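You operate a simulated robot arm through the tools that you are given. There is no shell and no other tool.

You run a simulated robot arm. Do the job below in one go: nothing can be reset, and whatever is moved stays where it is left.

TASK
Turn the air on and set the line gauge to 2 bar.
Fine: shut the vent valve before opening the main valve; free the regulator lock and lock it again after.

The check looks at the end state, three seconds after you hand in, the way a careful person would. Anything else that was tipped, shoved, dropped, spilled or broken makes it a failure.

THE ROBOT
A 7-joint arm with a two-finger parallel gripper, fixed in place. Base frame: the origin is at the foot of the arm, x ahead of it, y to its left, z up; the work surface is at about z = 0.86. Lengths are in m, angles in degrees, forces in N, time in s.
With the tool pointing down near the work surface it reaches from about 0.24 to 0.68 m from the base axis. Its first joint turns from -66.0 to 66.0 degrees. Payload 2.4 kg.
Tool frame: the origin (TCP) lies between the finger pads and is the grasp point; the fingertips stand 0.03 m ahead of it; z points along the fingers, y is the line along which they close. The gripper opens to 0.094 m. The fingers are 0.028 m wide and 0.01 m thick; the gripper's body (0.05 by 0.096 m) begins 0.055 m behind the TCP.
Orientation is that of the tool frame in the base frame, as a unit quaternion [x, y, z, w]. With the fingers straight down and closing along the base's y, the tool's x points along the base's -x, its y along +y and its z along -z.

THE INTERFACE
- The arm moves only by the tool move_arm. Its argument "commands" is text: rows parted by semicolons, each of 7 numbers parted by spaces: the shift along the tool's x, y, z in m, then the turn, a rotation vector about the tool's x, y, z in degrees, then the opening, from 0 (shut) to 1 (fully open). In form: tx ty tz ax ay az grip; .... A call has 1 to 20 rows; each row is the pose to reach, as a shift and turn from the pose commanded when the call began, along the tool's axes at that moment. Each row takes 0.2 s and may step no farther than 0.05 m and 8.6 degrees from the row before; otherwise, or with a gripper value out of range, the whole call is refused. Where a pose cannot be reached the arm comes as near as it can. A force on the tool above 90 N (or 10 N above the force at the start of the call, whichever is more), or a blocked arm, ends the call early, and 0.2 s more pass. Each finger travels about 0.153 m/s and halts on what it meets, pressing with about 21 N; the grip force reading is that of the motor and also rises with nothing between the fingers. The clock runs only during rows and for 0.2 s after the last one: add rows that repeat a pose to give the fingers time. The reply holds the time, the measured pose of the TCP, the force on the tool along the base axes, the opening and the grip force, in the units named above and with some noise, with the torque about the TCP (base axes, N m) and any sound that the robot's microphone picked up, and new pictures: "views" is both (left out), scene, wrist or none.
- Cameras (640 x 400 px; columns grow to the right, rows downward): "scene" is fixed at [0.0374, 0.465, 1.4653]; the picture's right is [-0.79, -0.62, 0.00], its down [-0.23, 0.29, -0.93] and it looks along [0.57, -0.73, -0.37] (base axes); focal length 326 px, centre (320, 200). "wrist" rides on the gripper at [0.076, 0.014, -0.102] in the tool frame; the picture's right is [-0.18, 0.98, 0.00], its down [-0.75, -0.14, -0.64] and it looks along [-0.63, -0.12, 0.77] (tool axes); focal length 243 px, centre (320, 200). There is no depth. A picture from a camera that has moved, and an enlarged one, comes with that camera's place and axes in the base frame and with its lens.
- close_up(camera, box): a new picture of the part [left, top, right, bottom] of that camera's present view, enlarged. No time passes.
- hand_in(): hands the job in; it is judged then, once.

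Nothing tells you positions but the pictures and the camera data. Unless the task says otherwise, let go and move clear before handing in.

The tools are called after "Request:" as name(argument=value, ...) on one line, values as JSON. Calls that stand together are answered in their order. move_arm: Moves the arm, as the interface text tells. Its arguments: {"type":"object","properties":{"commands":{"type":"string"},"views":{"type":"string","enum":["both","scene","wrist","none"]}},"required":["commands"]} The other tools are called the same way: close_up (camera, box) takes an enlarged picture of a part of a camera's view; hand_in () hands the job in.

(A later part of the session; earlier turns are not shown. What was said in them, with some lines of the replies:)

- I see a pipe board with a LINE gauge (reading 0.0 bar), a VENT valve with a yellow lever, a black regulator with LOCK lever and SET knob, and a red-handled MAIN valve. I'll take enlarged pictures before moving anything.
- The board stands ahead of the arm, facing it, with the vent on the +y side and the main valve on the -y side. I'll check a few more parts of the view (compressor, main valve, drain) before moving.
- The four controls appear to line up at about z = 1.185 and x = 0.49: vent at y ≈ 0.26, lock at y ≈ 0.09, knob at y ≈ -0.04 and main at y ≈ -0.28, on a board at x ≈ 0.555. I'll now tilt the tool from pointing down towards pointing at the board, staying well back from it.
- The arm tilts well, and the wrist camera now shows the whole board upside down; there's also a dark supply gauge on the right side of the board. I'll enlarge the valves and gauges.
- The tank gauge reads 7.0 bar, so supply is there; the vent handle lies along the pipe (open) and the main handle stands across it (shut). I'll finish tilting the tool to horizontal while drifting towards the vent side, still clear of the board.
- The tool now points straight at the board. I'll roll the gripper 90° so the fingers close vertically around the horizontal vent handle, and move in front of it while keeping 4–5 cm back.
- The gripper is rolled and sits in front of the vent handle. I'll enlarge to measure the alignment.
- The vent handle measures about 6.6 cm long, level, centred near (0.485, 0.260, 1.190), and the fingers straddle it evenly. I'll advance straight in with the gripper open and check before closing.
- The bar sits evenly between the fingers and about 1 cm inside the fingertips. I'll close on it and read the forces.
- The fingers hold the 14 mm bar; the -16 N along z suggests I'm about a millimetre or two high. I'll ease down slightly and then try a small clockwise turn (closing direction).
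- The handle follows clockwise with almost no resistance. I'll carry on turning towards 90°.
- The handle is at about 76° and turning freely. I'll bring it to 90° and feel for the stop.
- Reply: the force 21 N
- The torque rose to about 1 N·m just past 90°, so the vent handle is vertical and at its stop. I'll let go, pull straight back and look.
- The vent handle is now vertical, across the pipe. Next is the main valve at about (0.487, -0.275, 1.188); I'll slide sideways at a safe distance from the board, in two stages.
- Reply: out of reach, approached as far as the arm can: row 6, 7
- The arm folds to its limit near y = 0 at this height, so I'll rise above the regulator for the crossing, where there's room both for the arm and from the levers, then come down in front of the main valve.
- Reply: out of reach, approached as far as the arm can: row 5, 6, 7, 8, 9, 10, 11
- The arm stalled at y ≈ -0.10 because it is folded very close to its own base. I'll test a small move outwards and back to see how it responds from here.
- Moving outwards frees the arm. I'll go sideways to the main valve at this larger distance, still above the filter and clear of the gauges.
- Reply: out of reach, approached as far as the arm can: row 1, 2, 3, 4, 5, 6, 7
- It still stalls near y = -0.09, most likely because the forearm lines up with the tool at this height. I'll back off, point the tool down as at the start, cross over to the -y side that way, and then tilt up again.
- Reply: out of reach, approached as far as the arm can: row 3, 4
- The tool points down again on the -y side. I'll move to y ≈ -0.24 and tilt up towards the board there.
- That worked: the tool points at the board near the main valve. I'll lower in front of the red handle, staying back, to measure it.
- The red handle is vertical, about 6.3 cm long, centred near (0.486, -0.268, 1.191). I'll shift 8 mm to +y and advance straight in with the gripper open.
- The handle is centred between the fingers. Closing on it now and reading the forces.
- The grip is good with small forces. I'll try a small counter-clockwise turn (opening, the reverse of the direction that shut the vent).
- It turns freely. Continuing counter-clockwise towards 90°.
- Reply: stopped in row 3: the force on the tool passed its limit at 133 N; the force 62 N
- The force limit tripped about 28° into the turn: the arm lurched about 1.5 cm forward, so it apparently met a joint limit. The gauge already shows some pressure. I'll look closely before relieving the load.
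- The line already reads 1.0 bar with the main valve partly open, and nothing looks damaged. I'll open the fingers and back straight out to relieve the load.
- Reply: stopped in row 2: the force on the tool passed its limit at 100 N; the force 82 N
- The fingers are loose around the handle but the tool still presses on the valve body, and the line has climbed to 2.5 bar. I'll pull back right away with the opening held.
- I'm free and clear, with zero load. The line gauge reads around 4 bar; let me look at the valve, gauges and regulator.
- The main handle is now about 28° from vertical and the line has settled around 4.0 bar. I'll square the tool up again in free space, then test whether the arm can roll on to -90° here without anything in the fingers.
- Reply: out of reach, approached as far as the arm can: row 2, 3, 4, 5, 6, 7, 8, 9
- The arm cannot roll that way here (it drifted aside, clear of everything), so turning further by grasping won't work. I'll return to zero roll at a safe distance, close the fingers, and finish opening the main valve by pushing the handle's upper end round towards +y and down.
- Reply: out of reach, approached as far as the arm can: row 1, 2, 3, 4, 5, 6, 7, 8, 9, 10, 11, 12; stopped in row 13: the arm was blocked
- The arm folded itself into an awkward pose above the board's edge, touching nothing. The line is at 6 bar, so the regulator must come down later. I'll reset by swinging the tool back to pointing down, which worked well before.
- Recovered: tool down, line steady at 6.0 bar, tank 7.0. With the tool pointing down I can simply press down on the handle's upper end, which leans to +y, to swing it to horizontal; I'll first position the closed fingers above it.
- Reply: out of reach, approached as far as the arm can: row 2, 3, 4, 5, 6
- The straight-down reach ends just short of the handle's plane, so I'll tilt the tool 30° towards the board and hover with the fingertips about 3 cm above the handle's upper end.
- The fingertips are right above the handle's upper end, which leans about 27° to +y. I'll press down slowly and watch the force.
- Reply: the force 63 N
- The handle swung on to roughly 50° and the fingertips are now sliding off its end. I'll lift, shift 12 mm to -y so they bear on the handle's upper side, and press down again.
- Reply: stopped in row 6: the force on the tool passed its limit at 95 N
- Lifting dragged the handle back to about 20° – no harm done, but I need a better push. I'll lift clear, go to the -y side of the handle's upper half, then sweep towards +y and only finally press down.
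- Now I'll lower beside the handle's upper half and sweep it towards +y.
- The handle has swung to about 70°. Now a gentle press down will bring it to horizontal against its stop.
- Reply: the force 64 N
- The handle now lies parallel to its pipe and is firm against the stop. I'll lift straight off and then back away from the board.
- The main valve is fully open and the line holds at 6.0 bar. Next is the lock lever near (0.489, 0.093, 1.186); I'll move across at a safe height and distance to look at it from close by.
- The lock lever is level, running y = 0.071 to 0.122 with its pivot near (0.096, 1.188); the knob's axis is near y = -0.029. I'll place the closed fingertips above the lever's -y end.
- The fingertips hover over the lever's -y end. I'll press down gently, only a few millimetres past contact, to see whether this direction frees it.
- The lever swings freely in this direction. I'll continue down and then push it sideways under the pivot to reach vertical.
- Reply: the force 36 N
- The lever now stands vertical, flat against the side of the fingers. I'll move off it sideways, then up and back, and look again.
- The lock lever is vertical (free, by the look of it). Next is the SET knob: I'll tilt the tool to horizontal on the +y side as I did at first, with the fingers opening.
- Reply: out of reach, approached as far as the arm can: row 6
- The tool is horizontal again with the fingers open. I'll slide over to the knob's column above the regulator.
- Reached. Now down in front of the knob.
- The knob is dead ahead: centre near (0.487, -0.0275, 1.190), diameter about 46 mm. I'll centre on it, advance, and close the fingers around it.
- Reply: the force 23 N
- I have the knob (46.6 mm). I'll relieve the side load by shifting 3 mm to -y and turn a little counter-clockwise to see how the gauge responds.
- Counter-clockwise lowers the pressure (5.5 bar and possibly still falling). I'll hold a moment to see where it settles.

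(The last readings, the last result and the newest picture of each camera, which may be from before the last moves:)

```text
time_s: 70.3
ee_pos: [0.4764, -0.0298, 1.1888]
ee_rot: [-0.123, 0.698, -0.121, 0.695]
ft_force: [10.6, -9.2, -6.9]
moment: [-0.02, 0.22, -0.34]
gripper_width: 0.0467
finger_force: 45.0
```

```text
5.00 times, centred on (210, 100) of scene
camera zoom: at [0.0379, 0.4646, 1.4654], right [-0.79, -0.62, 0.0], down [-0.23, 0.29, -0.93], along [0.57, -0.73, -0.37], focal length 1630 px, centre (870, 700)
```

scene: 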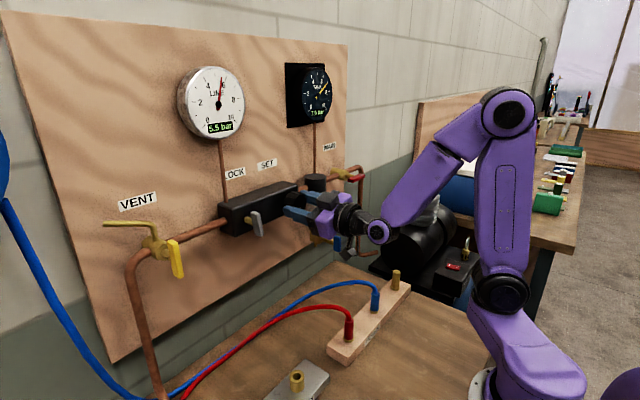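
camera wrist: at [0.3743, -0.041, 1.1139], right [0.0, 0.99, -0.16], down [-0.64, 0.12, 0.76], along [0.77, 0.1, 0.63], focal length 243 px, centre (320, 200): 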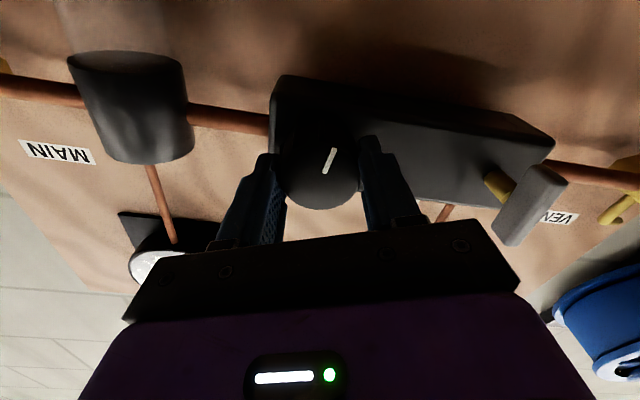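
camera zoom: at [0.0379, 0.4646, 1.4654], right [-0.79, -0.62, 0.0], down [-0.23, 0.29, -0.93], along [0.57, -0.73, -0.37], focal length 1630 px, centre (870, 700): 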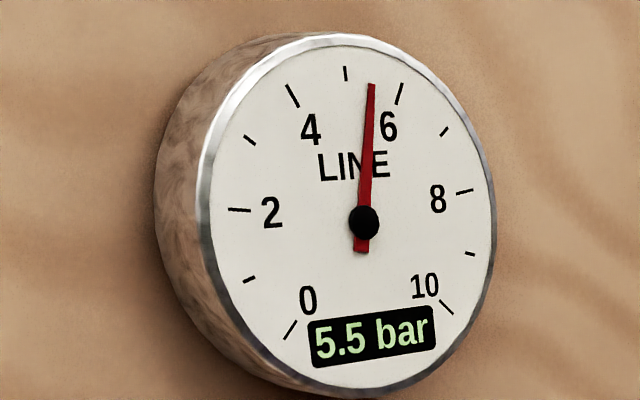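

It settled near 5.4 bar for 20° – about 0.03 bar per degree, so roughly 115–120° more is needed. I'll release, back off, and test how far the wrist can roll here in free space before doing longer turns.

Request:
move_arm(commands="0 0 0 0 0 0 0.6; 0 0 0 0 0 0 0.75; 0 0 -0.015 0 0 0 0.75; 0 0 -0.03 0 0 0 0.75; 0 0 -0.038 0 0 0 0.75; 0 0 -0.038 0 0 -8 0.75; 0 0 -0.038 0 0 -16 0.75; 0 0 -0.038 0 0 -24 0.75; 0 0 -0.038 0 0 -32 0.75; 0 0 -0.038 0 0 -40 0.75; 0 0 -0.038 0 0 -40 0.75", views="scene")

```text
time_s: 72.7
ee_pos: [0.4379, -0.0304, 1.1888]
ee_rot: [-0.355, 0.613, -0.352, 0.612]
ft_force: [-0.2, 1.2, 0.0]
moment: [-0.03, 0.03, -0.03]
gripper_width: 0.0705
finger_force: 0.0
```

scene: 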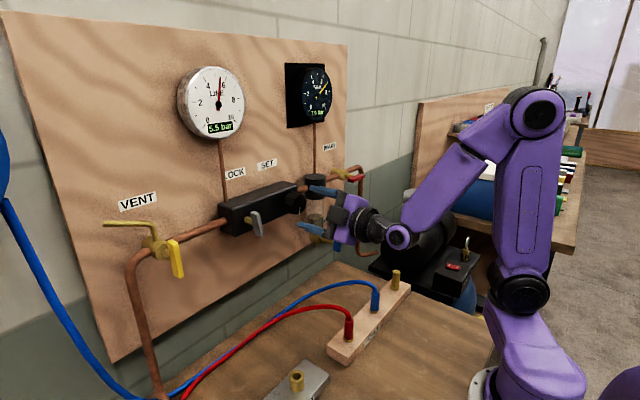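

Tracking is clean at -60°. Testing further to about -100°.

Request:
move_arm(commands="0 0 0 0 0 -8 0.75; 0 0 0 0 0 -16 0.75; 0 0 0 0 0 -24 0.75; 0 0 0 0 0 -32 0.75; 0 0 0 0 0 -40 0.75; 0 0 0 0 0 -40 0.75", views="scene")

```text
time_s: 74.1
ee_pos: [0.4386, -0.03, 1.1908]
ee_rot: [0.544, -0.456, 0.539, -0.454]
ft_force: [0.5, 0.2, 0.2]
moment: [-0.03, 0.01, -0.01]
gripper_width: 0.0705
finger_force: 0.2
```

scene: 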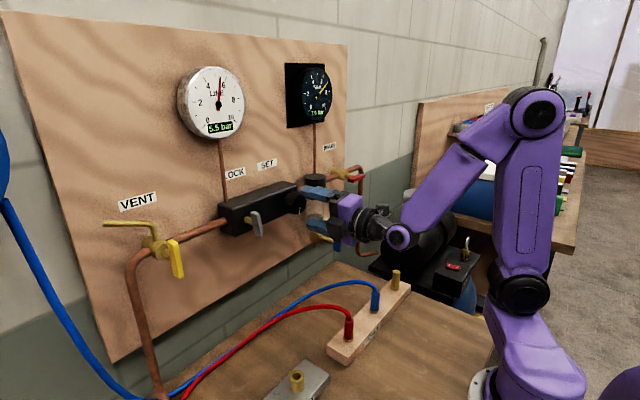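

The wrist rolls freely to -100° here. I'll return to 0°, advance, and grip the knob for a long counter-clockwise turn.

Request:
move_arm(commands="0 0 0 0 0 8.3 0.75; 0 0 0 0 0 16.6 0.75; 0 0 0 0 0 25 0.75; 0 0 0 0 0 33.3 0.75; 0 0 0 0 0 41.6 0.75; 0 0 0 0 0 50 0.75; 0 0 0 0 0 58.3 0.75; 0 0 0 0 0 66.6 0.75; 0 0 0 0 0 75 0.75; 0 0 0 0 0 83.3 0.75; 0 0 0 0 0 91.6 0.75; 0 0 0 0 0 100 0.75; 0 0 0.02 0 0 100 0.75; 0 0 0.038 0 0 100 0.75; 0 0 0.038 0 0 100 0.75; 0 0 0.038 0 0 100 0.4; 0 0 0.038 0 0 100 0.4; 0 0 0.038 0 0 100 0.4")

```text
time_s: 77.9
ee_pos: [0.4759, -0.0297, 1.1896]
ee_rot: [0.001, 0.709, 0.001, 0.705]
ft_force: [5.5, -3.4, 0.0]
moment: [0.02, 0.09, -0.08]
gripper_width: 0.0464
finger_force: 45.1
camera wrist: at [0.3742, -0.0137, 1.1148], right [0.0, 0.98, 0.19], down [-0.64, -0.14, 0.76], along [0.77, -0.12, 0.63], focal length 243 px, centre (320, 200)
```

scene: 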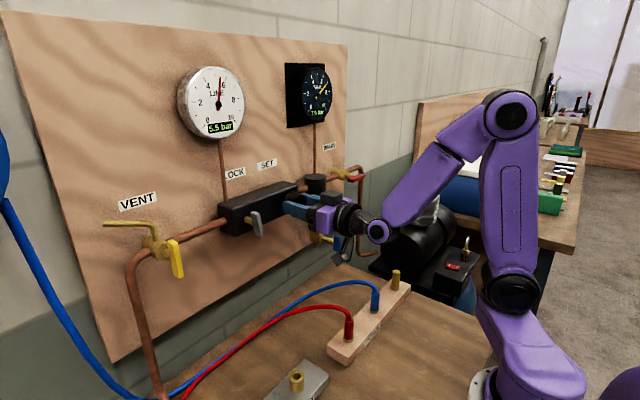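
wrist: 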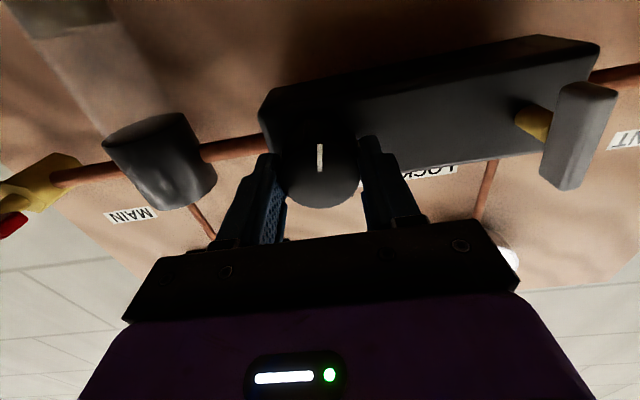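

Good grip with little load. Turning counter-clockwise, checking halfway.

Request:
move_arm(commands="0 0 0 0 0 -8 0.4; 0 0 0 0 0 -16 0.4; 0 0 0 0 0 -24 0.4; 0 0 0 0 0 -32 0.4; 0 0 0 0 0 -40 0.4; 0 0 0 0 0 -48 0.4; 0 0 0 0 0 -48 0.4", views="wrist")

Request:
close_up(camera="scene", box=[170, 60, 250, 140])

```text
time_s: 79.5
ee_pos: [0.4768, -0.0302, 1.1901]
ee_rot: [-0.289, 0.647, -0.286, 0.645]
ft_force: [5.1, -0.9, 3.6]
moment: [-0.02, 0.18, -0.73]
gripper_width: 0.0463
finger_force: 45.4
camera wrist: at [0.3743, -0.0753, 1.1291], right [0.0, 0.8, -0.61], down [-0.64, 0.46, 0.61], along [0.77, 0.39, 0.51], focal length 243 px, centre (320, 200)
```

wrist: 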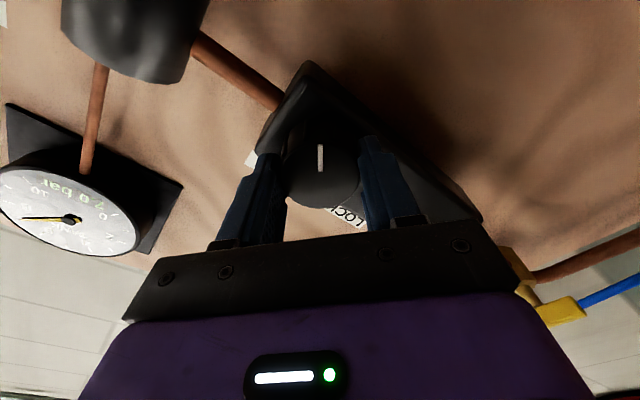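

```text
5.00 times, centred on (210, 100) of scene
camera zoom: at [0.0375, 0.465, 1.4653], right [-0.79, -0.62, 0.0], down [-0.23, 0.29, -0.93], along [0.57, -0.73, -0.37], focal length 1630 px, centre (870, 700)
```

zoom: 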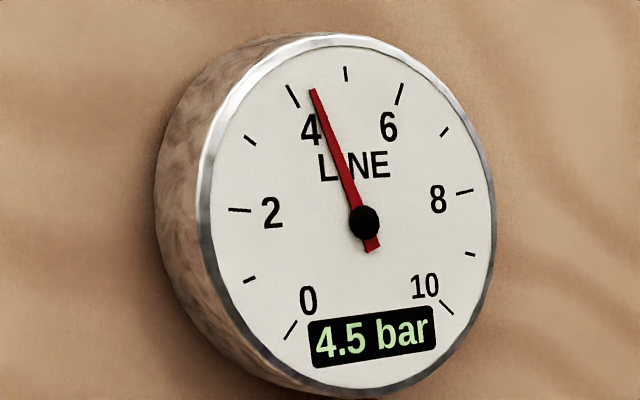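

About 4.4 bar and falling, as expected. Continuing to about -96°.

Request:
move_arm(commands="0 0 0 0 0 -8 0.4; 0 0 0 0 0 -16 0.4; 0 0 0 0 0 -24 0.4; 0 0 0 0 0 -32 0.4; 0 0 0 0 0 -40 0.4; 0 0 0 0 0 -46 0.4; 0 0 0 0 0 -46 0.4; 0 0 0 0 0 -46 0.4; 0 0 0 0 0 -46 0.4; 0 0 0 0 0 -46 0.4; 0 0 0 0 0 -46 0.4; 0 0 0 0 0 -46 0.4; 0 0 0 0 0 -46 0.4", views="wrist")

Request:
close_up(camera="scene", box=[170, 60, 250, 140])

```text
time_s: 82.3
ee_pos: [0.4773, -0.03, 1.1898]
ee_rot: [0.518, -0.484, 0.515, -0.483]
ft_force: [4.8, -2.8, 2.9]
moment: [0.03, -0.08, 0.05]
gripper_width: 0.046
finger_force: 45.3
camera wrist: at [0.3745, -0.1052, 1.1816], right [0.0, 0.12, -0.99], down [-0.64, 0.76, 0.09], along [0.77, 0.64, 0.07], focal length 243 px, centre (320, 200)
```

wrist: 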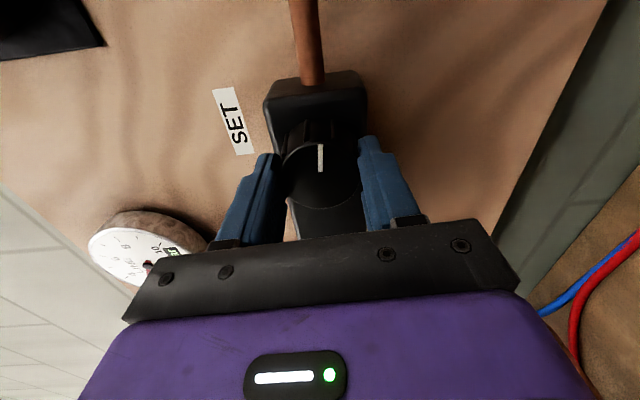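

```text
5.00 times, centred on (210, 100) of scene
camera zoom: at [0.0375, 0.4649, 1.4653], right [-0.79, -0.62, 0.0], down [-0.23, 0.29, -0.93], along [0.57, -0.73, -0.37], focal length 1630 px, centre (870, 700)
```

zoom: 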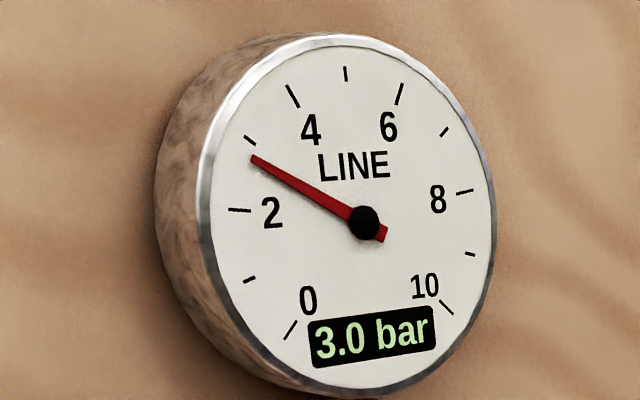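

It settled at about 2.8 bar; the knob gives 1 bar per 36°, so about 30° more is needed. I'll open, roll back around the knob, regrip, and make the final turn.

Request:
move_arm(commands="0 0 0 0 0 0 0.6; 0 0 0 0 0 0 0.75; 0 0 0 0 0 8 0.75; 0 0 0 0 0 16 0.75; 0 0 0 0 0 24 0.75; 0 0 0 0 0 32 0.75; 0 0 0 0 0 36 0.75; 0 0 0 0 0 36 0.75; 0 0 0 0 0 36 0.4; 0 0 0 0 0 36 0.4; 0 0 0 0 0 36 0.4", views="wrist")

Request:
close_up(camera="scene", box=[170, 60, 250, 140])

```text
time_s: 84.7
ee_pos: [0.477, -0.0301, 1.1905]
ee_rot: [-0.343, 0.62, -0.341, 0.618]
ft_force: [-0.3, -0.5, 1.7]
moment: [-0.01, -0.05, 0.02]
gripper_width: 0.0467
finger_force: 45.6
camera wrist: at [0.3741, -0.0852, 1.1381], right [0.0, 0.68, -0.73], down [-0.64, 0.56, 0.52], along [0.77, 0.47, 0.43], focal length 243 px, centre (320, 200)
```

wrist: 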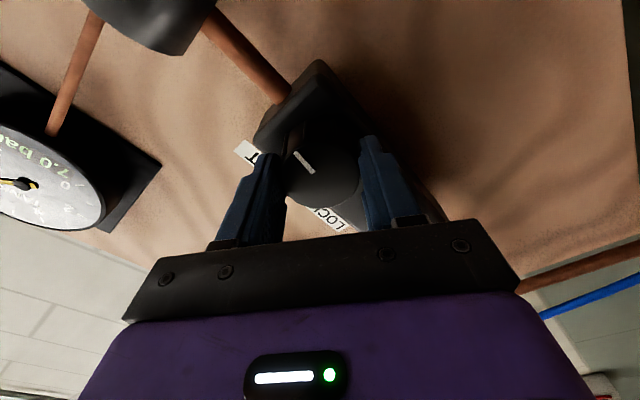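

```text
5.00 times, centred on (210, 100) of scene
camera zoom: at [0.0374, 0.465, 1.4653], right [-0.79, -0.62, 0.0], down [-0.23, 0.29, -0.93], along [0.57, -0.73, -0.37], focal length 1630 px, centre (870, 700)
```

zoom: 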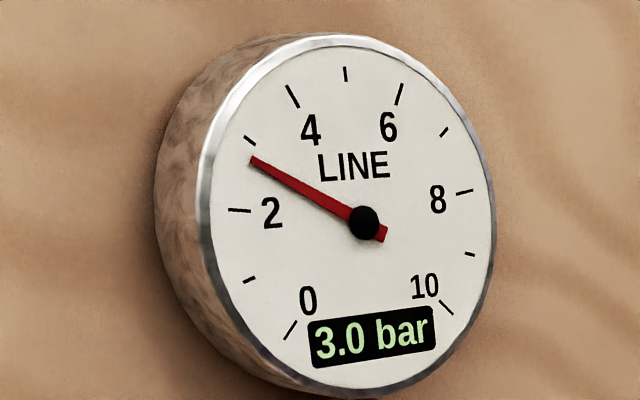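

Still 2.8 bar, regripped. Now the final turn of about 28°, then a pause to let it settle.

Request:
move_arm(commands="0 0 0 0 0 -7 0.4; 0 0 0 0 0 -14 0.4; 0 0 0 0 0 -21 0.4; 0 0 0 0 0 -27 0.4; 0 0 0 0 0 -28 0.4; 0 0 0 0 0 -28 0.4; 0 0 0 0 0 -28 0.4; 0 0 0 0 0 -28 0.4; 0 0 0 0 0 -28 0.4; 0 0 0 0 0 -28 0.4; 0 0 0 0 0 -28 0.4; 0 0 0 0 0 -28 0.4; 0 0 0 0 0 -28 0.4; 0 0 0 0 0 -28 0.4; 0 0 0 0 0 -28 0.4", views="none")

Request:
close_up(camera="scene", box=[185, 75, 235, 125])

Request:
close_up(camera="scene", box=[170, 60, 250, 140])

```text
time_s: 87.9
ee_pos: [0.4775, -0.0293, 1.1891]
ee_rot: [-0.482, 0.518, -0.481, 0.518]
ft_force: [-1.2, -3.3, 5.6]
moment: [-0.01, -0.19, -0.13]
gripper_width: 0.0468
finger_force: 45.1
```

```text
8.00 times, centred on (210, 100) of scene
camera zoom: at [0.0373, 0.4649, 1.4653], right [-0.79, -0.62, 0.0], down [-0.23, 0.29, -0.93], along [0.57, -0.73, -0.37], focal length 2607 px, centre (1200, 1000)
```

zoom: 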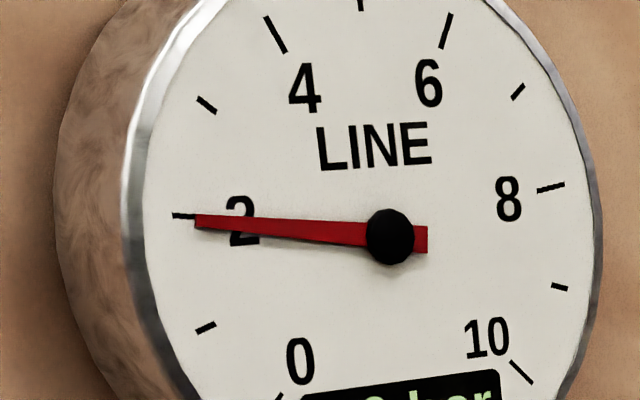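

```text
5.00 times, centred on (210, 100) of scene
camera zoom: at [0.0373, 0.4649, 1.4653], right [-0.79, -0.62, 0.0], down [-0.23, 0.29, -0.93], along [0.57, -0.73, -0.37], focal length 1630 px, centre (870, 700)
```

zoom: 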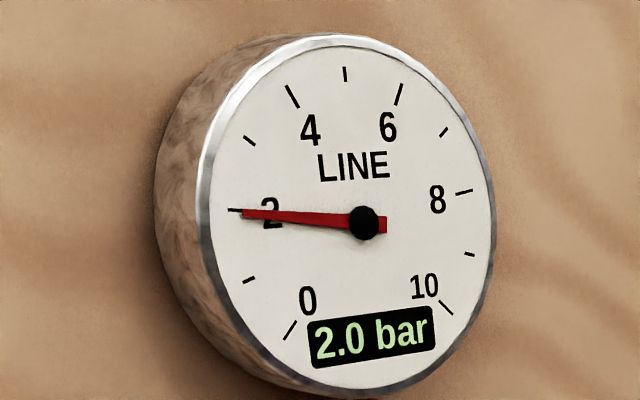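

The needle sits on the 2 mark and the display says 2.0 bar. I'll release the knob, back off and roll the wrist back, then look at the gauge more squarely with the wrist camera before locking.

Request:
move_arm(commands="0 0 0 0 0 0 0.6; 0 0 0 0 0 0 0.75; 0 0 -0.015 0 0 0 0.75; 0 0 -0.03 0 0 0 0.75; 0 0 -0.038 0 0 0 0.75; 0 0 -0.038 0 0 8 0.75; 0 0 -0.038 0 0 16 0.75; 0 0 -0.038 0 0 24 0.75; 0 0 -0.038 0 0 32 0.75; 0 0 -0.038 0 0 40 0.75; 0 0 -0.038 0 0 48 0.75; 0 0 -0.038 0 0 56 0.75; 0 0 -0.038 0 0 64 0.75; 0 0 -0.038 0 0 72 0.75; 0 0 -0.038 0 0 80 0.75; 0 0 -0.038 0 0 86 0.75; 0 0 -0.038 0 0 86 0.75")

Request:
close_up(camera="scene", box=[185, 75, 235, 125])

Request:
close_up(camera="wrist", box=[220, 60, 420, 220])

```text
time_s: 91.5
ee_pos: [0.4394, -0.0298, 1.1904]
ee_rot: [0.001, 0.709, 0.002, 0.706]
ft_force: [-0.2, 0.0, -0.3]
moment: [-0.01, -0.02, 0.0]
gripper_width: 0.0704
finger_force: 0.0
camera wrist: at [0.3361, -0.0136, 1.1147], right [0.0, 0.98, 0.19], down [-0.64, -0.15, 0.76], along [0.77, -0.12, 0.63], focal length 243 px, centre (320, 200)
```

scene: 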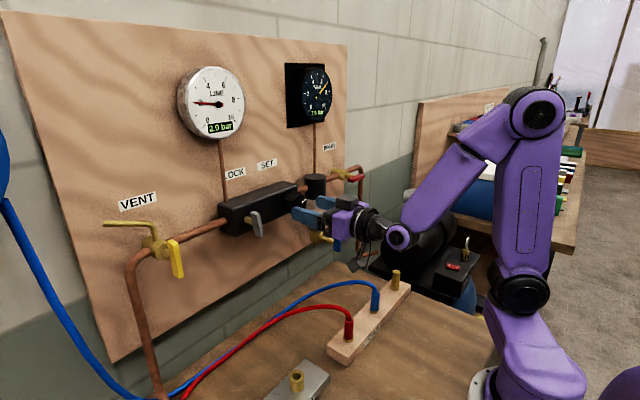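
wrist: 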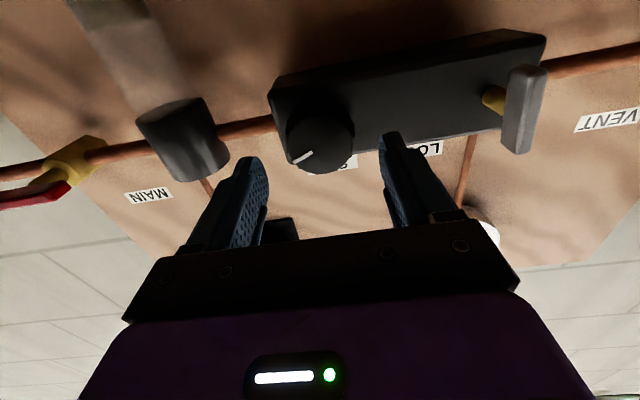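

```text
8.00 times, centred on (210, 100) of scene
camera zoom: at [0.0374, 0.465, 1.4653], right [-0.79, -0.62, 0.0], down [-0.23, 0.29, -0.93], along [0.57, -0.73, -0.37], focal length 2607 px, centre (1200, 1000)
```

zoom: 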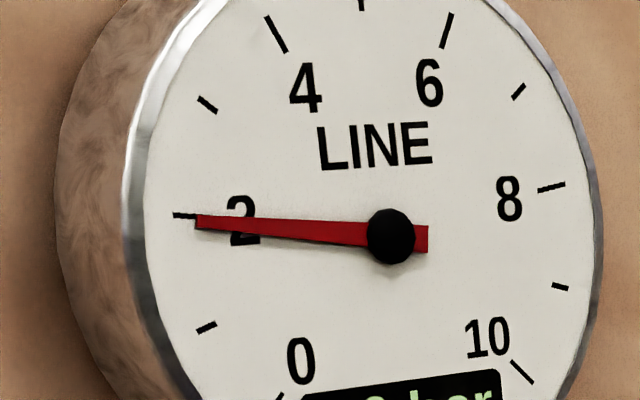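

```text
2.50 times, centred on (320, 140) of wrist
camera zoom: at [0.3361, -0.0136, 1.1147], right [0.0, 0.98, 0.19], down [-0.64, -0.15, 0.76], along [0.77, -0.12, 0.63], focal length 606 px, centre (320, 350)
```

zoom: 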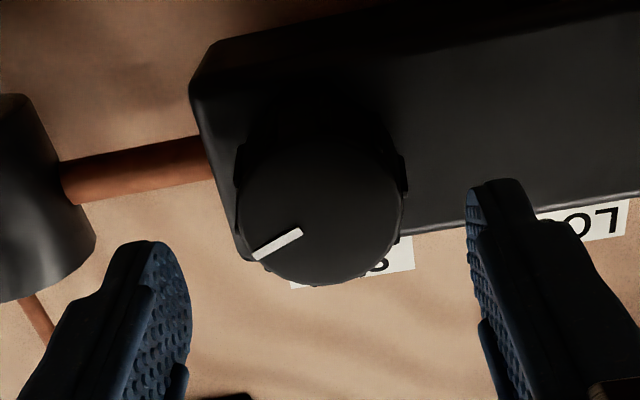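

The needle stays on the mark and nothing changed on letting go. I'll rise, move towards the +y side and tilt so the wrist camera faces the LINE gauge squarely.

Request:
move_arm(commands="-0.045 0 0 0 0 0 0.9; -0.09 0 0 0 0 0 1; -0.09 0.04 -0.005 0 0 0 1; -0.09 0.08 -0.01 0 0 0 1; -0.09 0.12 -0.02 0 0 0 1; -0.1 0.15 -0.03 0 8 0 1; -0.12 0.155 -0.04 0 16 0 1; -0.14 0.155 -0.05 0 24 0 1; -0.16 0.155 -0.06 0 32 0 1; -0.18 0.155 -0.07 0 40 0 1; -0.21 0.155 -0.08 0 45 0 1; -0.24 0.155 -0.08 0 45 0 1; -0.24 0.155 -0.08 0 45 0 1")

```text
time_s: 94.3
ee_pos: [0.358, 0.1235, 1.4316]
ee_rot: [-0.001, 0.925, 0.001, 0.38]
ft_force: [0.1, -0.6, 0.4]
moment: [0.0, 0.0, 0.03]
gripper_width: 0.0939
finger_force: 0.1
camera wrist: at [0.2327, 0.1399, 1.4509], right [0.13, 0.98, 0.13], down [0.08, -0.14, 0.99], along [0.99, -0.12, -0.1], focal length 243 px, centre (320, 200)
```

scene: 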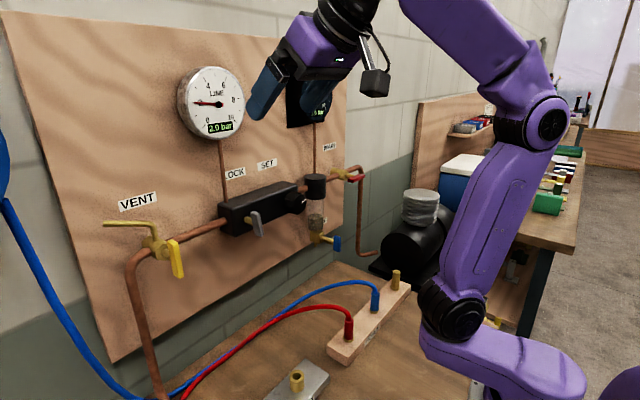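
wrist: 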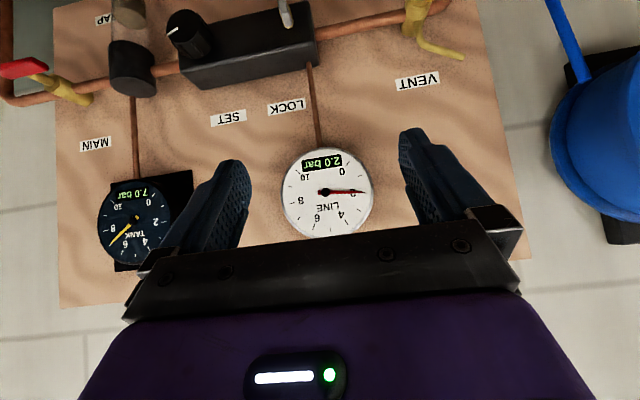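

Request:
close_up(camera="wrist", box=[278, 160, 378, 222])

Request:
close_up(camera="wrist", box=[270, 140, 385, 240])

Request:
close_up(camera="wrist", box=[0, 0, 320, 200])

```text
6.40 times, centred on (328, 191) of wrist
camera zoom: at [0.2327, 0.1399, 1.4509], right [0.13, 0.98, 0.13], down [0.08, -0.14, 0.99], along [0.99, -0.12, -0.1], focal length 1553 px, centre (269, 258)
```

zoom: 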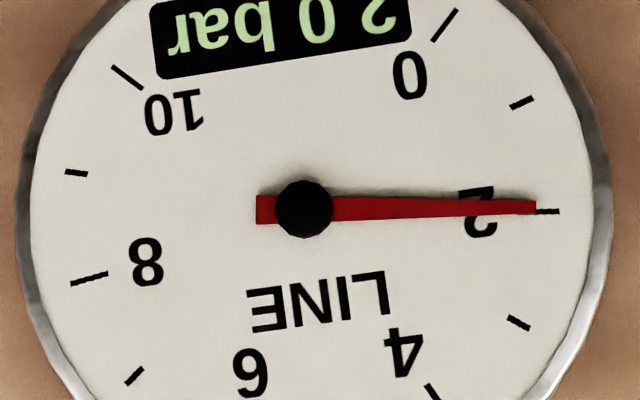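

```text
4.00 times, centred on (328, 190) of wrist
camera zoom: at [0.2327, 0.1399, 1.4509], right [0.13, 0.98, 0.13], down [0.08, -0.14, 0.99], along [0.99, -0.12, -0.1], focal length 970 px, centre (290, 240)
```

zoom: 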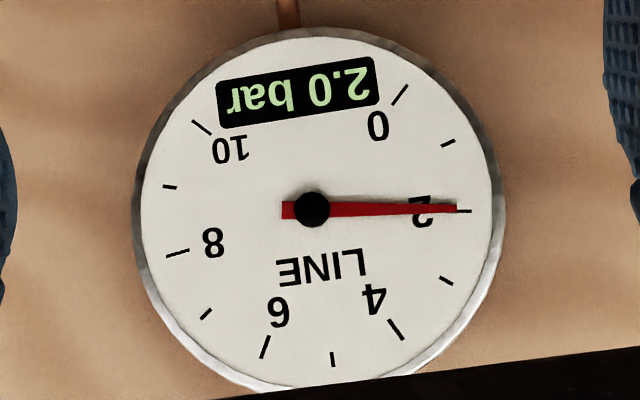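

```text
2.00 times, centred on (160, 100) of wrist
camera zoom: at [0.2327, 0.1399, 1.4509], right [0.13, 0.98, 0.13], down [0.08, -0.14, 0.99], along [0.99, -0.12, -0.1], focal length 485 px, centre (640, 400)
```

zoom: 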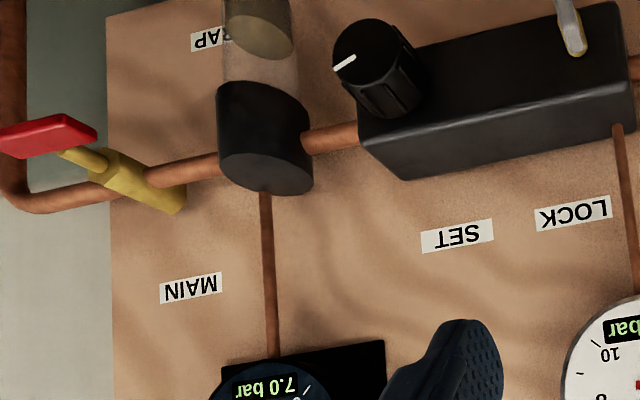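

Face-on, the needle lies on the 2 mark within about 0.03 bar and the display says 2.0. Now I'll close the fingers and hover beside the lock lever's upper end to turn it back to its locked, horizontal position.

Request:
move_arm(commands="0.0045 -0.013 0.036 0 3.75 0 0.6; 0.009 -0.0265 0.0724 0 7.5 0 0.3; 0.0135 -0.04 0.1086 0 11.2 0 0; 0.018 -0.053 0.1448 0 14.9 0 0; 0.018 -0.053 0.1448 0 14.9 0 0; 0.018 -0.053 0.1448 0 14.9 0 0")

Request:
close_up(camera="wrist", box=[200, 0, 440, 160])

```text
time_s: 95.7
ee_pos: [0.4495, 0.0705, 1.3152]
ee_rot: [0.0, 0.966, 0.002, 0.257]
ft_force: [0.0, 0.3, 0.1]
moment: [0.02, 0.01, -0.04]
gripper_width: 0.0
finger_force: 20.7
camera wrist: at [0.3318, 0.087, 1.3677], right [0.16, 0.98, 0.09], down [0.34, -0.14, 0.93], along [0.93, -0.12, -0.35], focal length 243 px, centre (320, 200)
```

scene: 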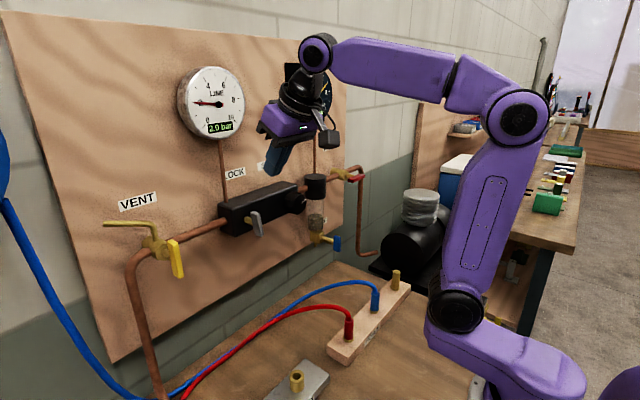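
wrist: 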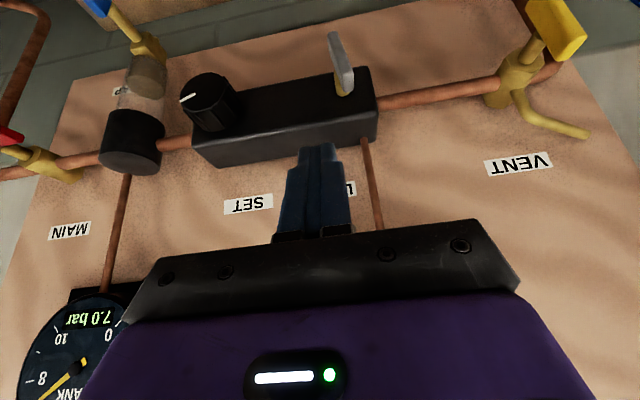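

```text
2.50 times, centred on (320, 80) of wrist
camera zoom: at [0.3318, 0.087, 1.3677], right [0.16, 0.98, 0.09], down [0.34, -0.14, 0.93], along [0.93, -0.12, -0.35], focal length 606 px, centre (320, 500)
```

zoom: 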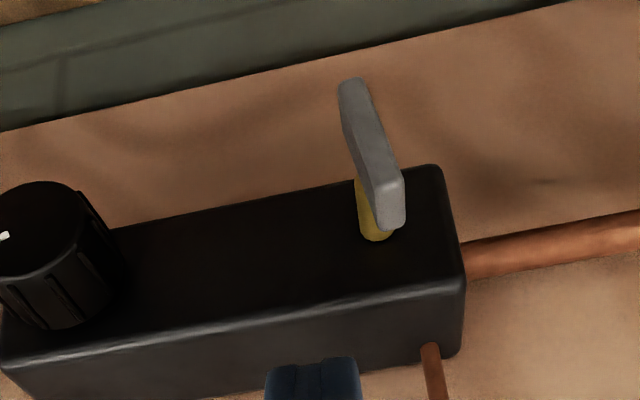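

The lever is vertical with its top near (0.489, 0.099, 1.21). I'll lower on its -y side and sweep its top towards +y.

Request:
move_arm(commands="0.008 0 0.04 0 0 0 0; 0.014 0 0.068 0 0 0 0; 0.0182 0 0.0871 0 0 0 0; 0.0182 0 0.0871 0 0 0 0; 0.0182 0.008 0.0871 0 0 0 0; 0.0182 0.014 0.0871 0 0 0 0; 0.0182 0.02 0.0871 0 0 0 0; 0.0182 0.026 0.0871 0 0 0 0; 0.0182 0.032 0.0871 0 0 0 0; 0.0182 0.032 0.0871 0 0 0 0")

Request:
close_up(camera="wrist", box=[220, 60, 420, 220])

Request:
close_up(camera="scene", box=[200, 150, 360, 250])

```text
time_s: 97.9
ee_pos: [0.4763, 0.1043, 1.2317]
ee_rot: [-0.001, 0.966, 0.002, 0.257]
ft_force: [0.9, -0.8, 0.2]
moment: [0.03, -0.05, 0.0]
gripper_width: 0.0002
finger_force: 20.6
camera wrist: at [0.3591, 0.1202, 1.2825], right [0.16, 0.98, 0.09], down [0.33, -0.14, 0.93], along [0.93, -0.12, -0.35], focal length 243 px, centre (320, 200)
```

scene: 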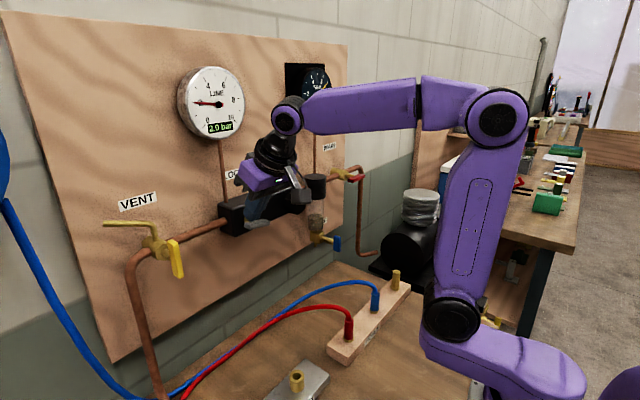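
wrist: 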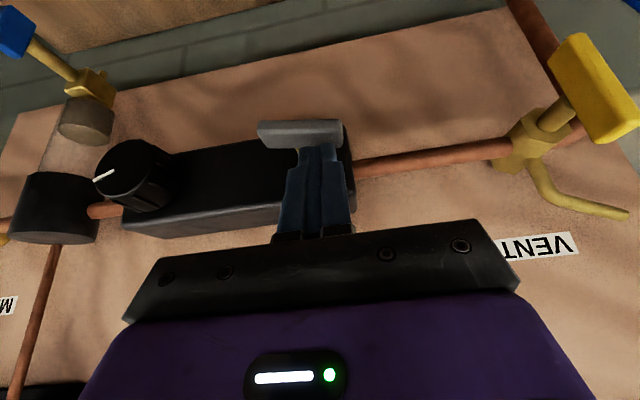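

```text
2.50 times, centred on (320, 140) of wrist
camera zoom: at [0.3591, 0.1202, 1.2825], right [0.16, 0.98, 0.09], down [0.33, -0.14, 0.93], along [0.93, -0.12, -0.35], focal length 606 px, centre (320, 350)
```

zoom: 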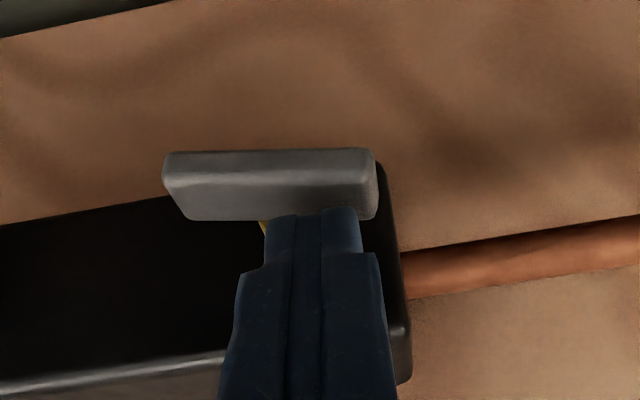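

```text
4.00 times, centred on (280, 200) of scene
camera zoom: at [0.0374, 0.465, 1.4653], right [-0.79, -0.62, 0.0], down [-0.23, 0.29, -0.93], along [0.57, -0.73, -0.37], focal length 1304 px, centre (480, 200)
```

zoom: 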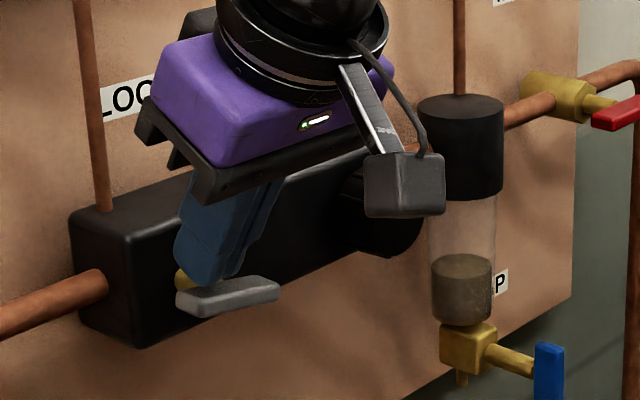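

The lever is nearly level. A gentle press down will take it to its stop.

Request:
move_arm(commands="0.0015 0.001 0.0026 0 0 0 0; 0.003 0.002 0.0052 0 0 0 0; 0.004 0.002 0.0069 0 0 0 0; 0.005 0.002 0.0087 0 0 0 0; 0.006 0.002 0.0104 0 0 0 0; 0.006 0.002 0.0104 0 0 0 0")

Request:
close_up(camera="wrist", box=[220, 60, 420, 220])

Request:
close_up(camera="scene", box=[200, 150, 360, 250])

```text
time_s: 99.3
ee_pos: [0.4766, 0.1067, 1.2265]
ee_rot: [0.0, 0.963, 0.006, 0.268]
ft_force: [-24.4, -8.3, 63.2]
moment: [-0.31, 0.57, 0.13]
gripper_width: 0.0001
finger_force: 20.8
camera wrist: at [0.358, 0.1212, 1.2763], right [0.16, 0.98, 0.11], down [0.31, -0.15, 0.94], along [0.94, -0.11, -0.33], focal length 243 px, centre (320, 200)
```

scene: 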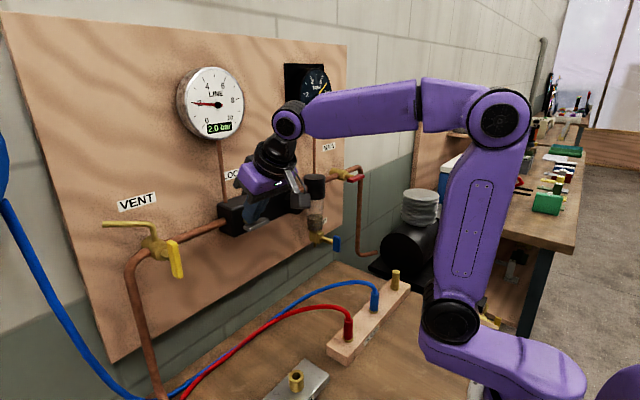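
wrist: 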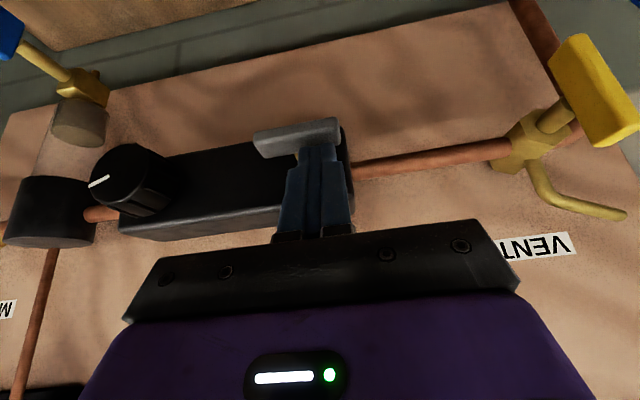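

```text
2.50 times, centred on (320, 140) of wrist
camera zoom: at [0.358, 0.1212, 1.2763], right [0.16, 0.98, 0.11], down [0.31, -0.15, 0.94], along [0.94, -0.11, -0.33], focal length 606 px, centre (320, 350)
```

zoom: 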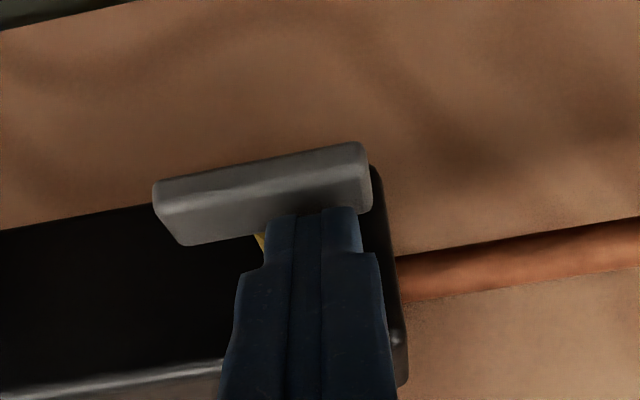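

```text
4.00 times, centred on (280, 200) of scene
camera zoom: at [0.0355, 0.4645, 1.4655], right [-0.79, -0.62, 0.0], down [-0.23, 0.29, -0.93], along [0.57, -0.73, -0.37], focal length 1304 px, centre (480, 200)
```

zoom: 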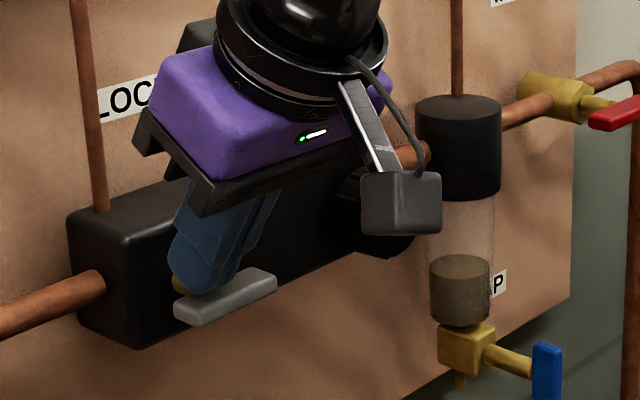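

The lever is level and firm against its stop. I'll lift straight off, back away and check everything.

Request:
move_arm(commands="-0.0025 0 -0.0043 0 0 0 0; -0.0075 0 -0.013 0 0 0 0; -0.0149 0 -0.026 0 0 0 0; -0.0249 0 -0.0434 0 0 0 0; -0.0348 0 -0.0608 0 0 0 0; -0.0348 0 -0.1 0 0 0 0; -0.0348 0 -0.14 0 0 0 0; -0.0348 0 -0.15 0 0 0 0; -0.0348 0 -0.15 0 0 0 0")

Request:
close_up(camera="wrist", box=[200, 0, 440, 160])

Request:
close_up(camera="scene", box=[200, 150, 360, 250])

Request:
close_up(camera="scene", box=[185, 75, 235, 125])

Request:
close_up(camera="scene", box=[80, 180, 240, 300])

```text
time_s: 101.3
ee_pos: [0.4303, 0.105, 1.3662]
ee_rot: [-0.001, 0.966, 0.002, 0.257]
ft_force: [0.0, 0.0, -0.1]
moment: [-0.01, -0.01, -0.01]
gripper_width: 0.0
finger_force: 20.5
camera wrist: at [0.3143, 0.1208, 1.4172], right [0.16, 0.98, 0.09], down [0.33, -0.14, 0.93], along [0.93, -0.12, -0.35], focal length 243 px, centre (320, 200)
```

scene: 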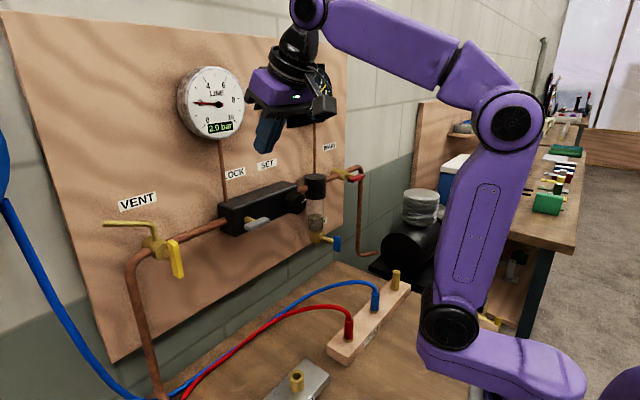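
wrist: 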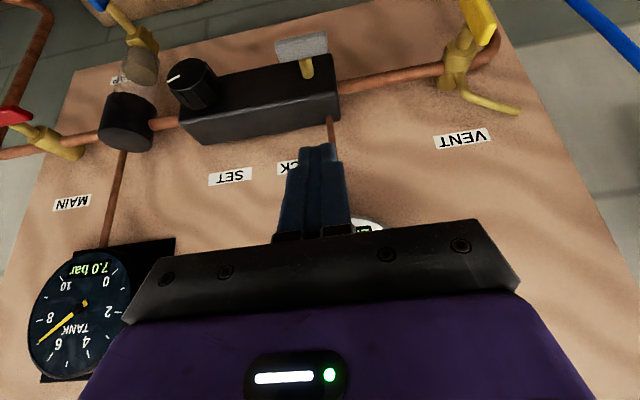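

```text
2.50 times, centred on (320, 80) of wrist
camera zoom: at [0.3143, 0.1208, 1.4172], right [0.16, 0.98, 0.09], down [0.33, -0.14, 0.93], along [0.93, -0.12, -0.35], focal length 606 px, centre (320, 500)
```

zoom: 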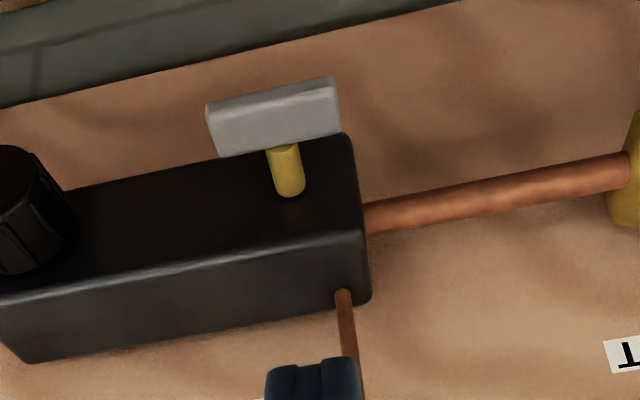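

```text
4.00 times, centred on (280, 200) of scene
camera zoom: at [0.0374, 0.465, 1.4653], right [-0.79, -0.62, 0.0], down [-0.23, 0.29, -0.93], along [0.57, -0.73, -0.37], focal length 1304 px, centre (480, 200)
```

zoom: 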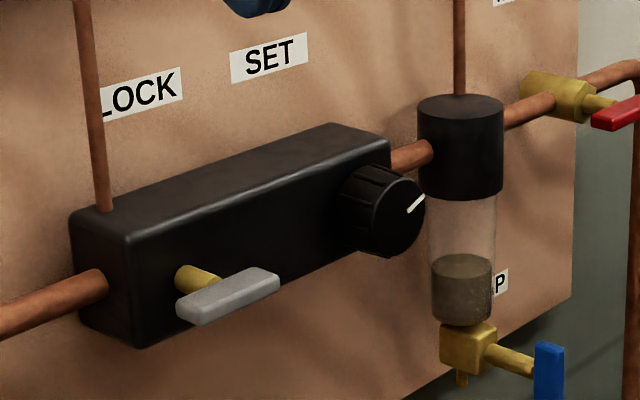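

```text
8.00 times, centred on (210, 100) of scene
camera zoom: at [0.0374, 0.465, 1.4653], right [-0.79, -0.62, 0.0], down [-0.23, 0.29, -0.93], along [0.57, -0.73, -0.37], focal length 2607 px, centre (1200, 1000)
```

zoom: 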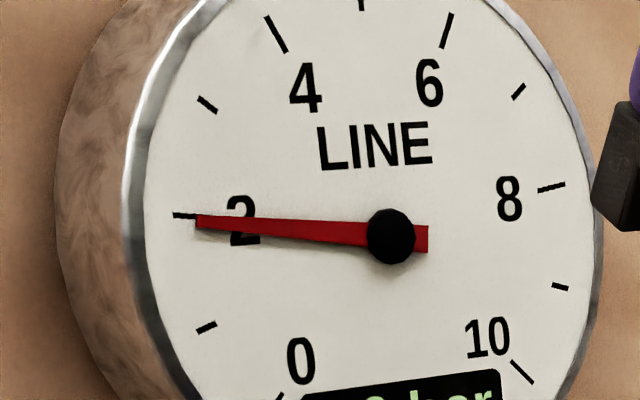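

```text
3.33 times, centred on (160, 240) of scene
camera zoom: at [0.0374, 0.465, 1.4653], right [-0.79, -0.62, 0.0], down [-0.23, 0.29, -0.93], along [0.57, -0.73, -0.37], focal length 1086 px, centre (853, 67)
```

zoom: 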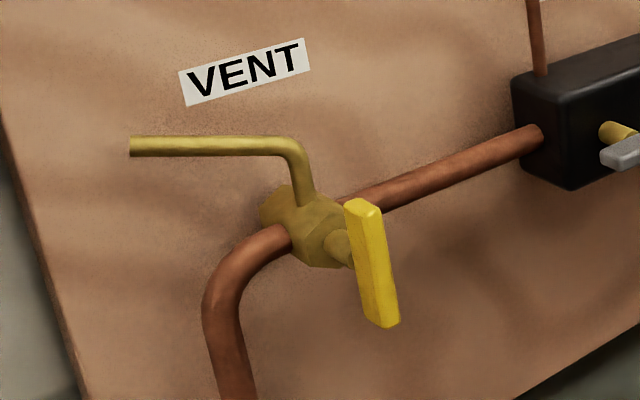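

Everything matches: vent across (shut), main along the pipe (open), lock lever back in its original level position, gauge on 2. I'll draw the arm further back from the board and take a last look.

Request:
move_arm(commands="0.02 0 -0.025 0 0 0 0; 0.04 0 -0.05 0 0 0 0.3; 0.06 0 -0.075 0 0 0 0.3; 0.06 0 -0.075 0 0 0 0.3; 0.06 0 -0.075 0 0 0 0.3; 0.06 0 -0.075 0 0 0 0.3; 0.06 0 -0.075 0 0 0 0.3; 0.06 0 -0.075 0 0 0 0.3")

Request:
close_up(camera="scene", box=[170, 60, 250, 140])

Request:
close_up(camera="scene", box=[200, 130, 400, 260])

```text
time_s: 103.1
ee_pos: [0.3427, 0.1046, 1.4013]
ee_rot: [-0.001, 0.966, 0.002, 0.257]
ft_force: [-0.9, 0.1, 0.5]
moment: [-0.01, 0.01, 0.0]
gripper_width: 0.0285
finger_force: 0.1
camera wrist: at [0.2261, 0.1209, 1.4528], right [0.16, 0.98, 0.09], down [0.33, -0.14, 0.93], along [0.93, -0.12, -0.35], focal length 243 px, centre (320, 200)
```

scene: 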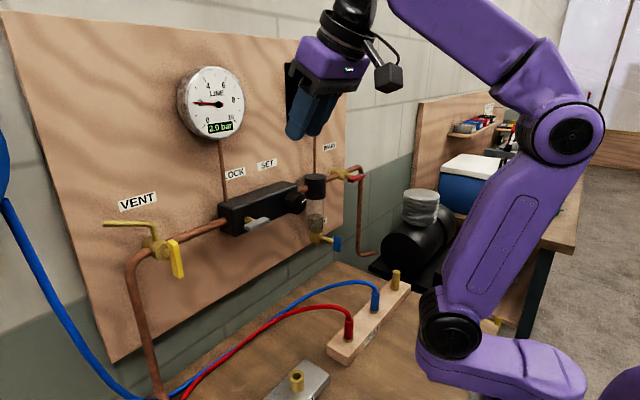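
wrist: 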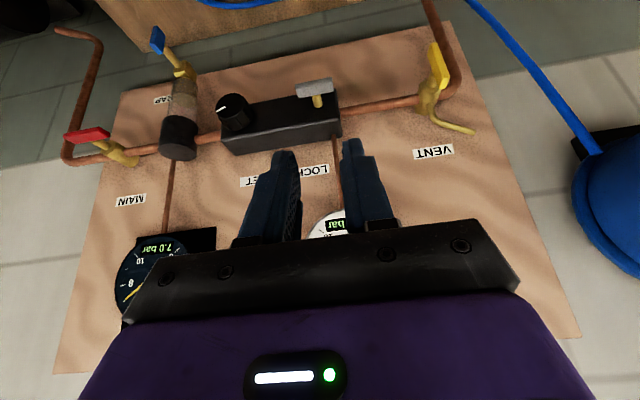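

```text
5.00 times, centred on (210, 100) of scene
camera zoom: at [0.0374, 0.465, 1.4653], right [-0.79, -0.62, 0.0], down [-0.23, 0.29, -0.93], along [0.57, -0.73, -0.37], focal length 1630 px, centre (870, 700)
```

zoom: 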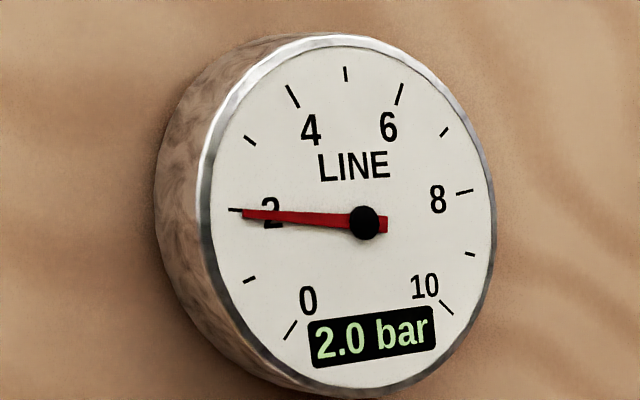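

```text
3.08 times, centred on (300, 195) of scene
camera zoom: at [0.0374, 0.465, 1.4653], right [-0.79, -0.62, 0.0], down [-0.23, 0.29, -0.93], along [0.57, -0.73, -0.37], focal length 1003 px, centre (382, 215)
```

zoom: 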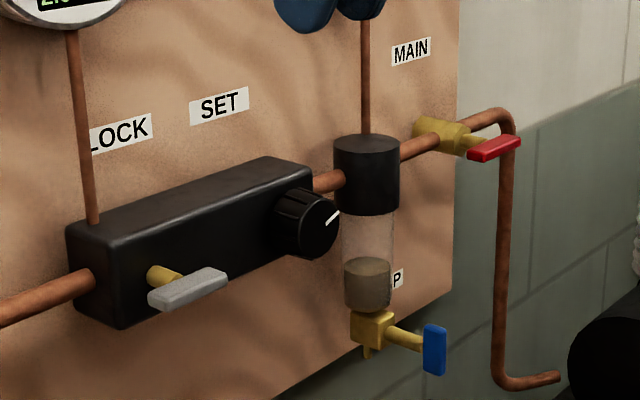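

The line gauge reads 2.0 bar and holds steady. The vent is shut, the main is fully open, the lock lever is back in its locked position, the trap valve hasn't moved, and the arm is clear of the board. I'm handing in.

Request:
hand_in()

```text
The job is handed in.
```

The air is on and the line gauge is at 2 bar: the display shows 2.0 and, seen square-on, the needle is within about 0.03 bar of the mark. I've handed the job in but haven't seen a result.

- **Vent valve:** I shut it first, turning the handle a quarter turn to its stop.
- **Main valve:** It is fully open, with the handle in line with the pipe. My first attempt hit a joint limit partway and pushed the fingers into the valve body; two force stops were logged, peaking at 133 N. A later push jammed on the end of the handle and stopped at 95 N. I finished by pushing the handle round. The valve looks undamaged and the line holds pressure.
- **Regulator:** The line came up to 6 bar when the main opened, because the regulator was set there. I freed the lock, turned the knob down to 2 bar, and locked it again. The lock lever is back in its original position.

The trap valve, the cables and plugs on the bench, and the compressor were not touched. The arm is holding nothing and is clear of the board.
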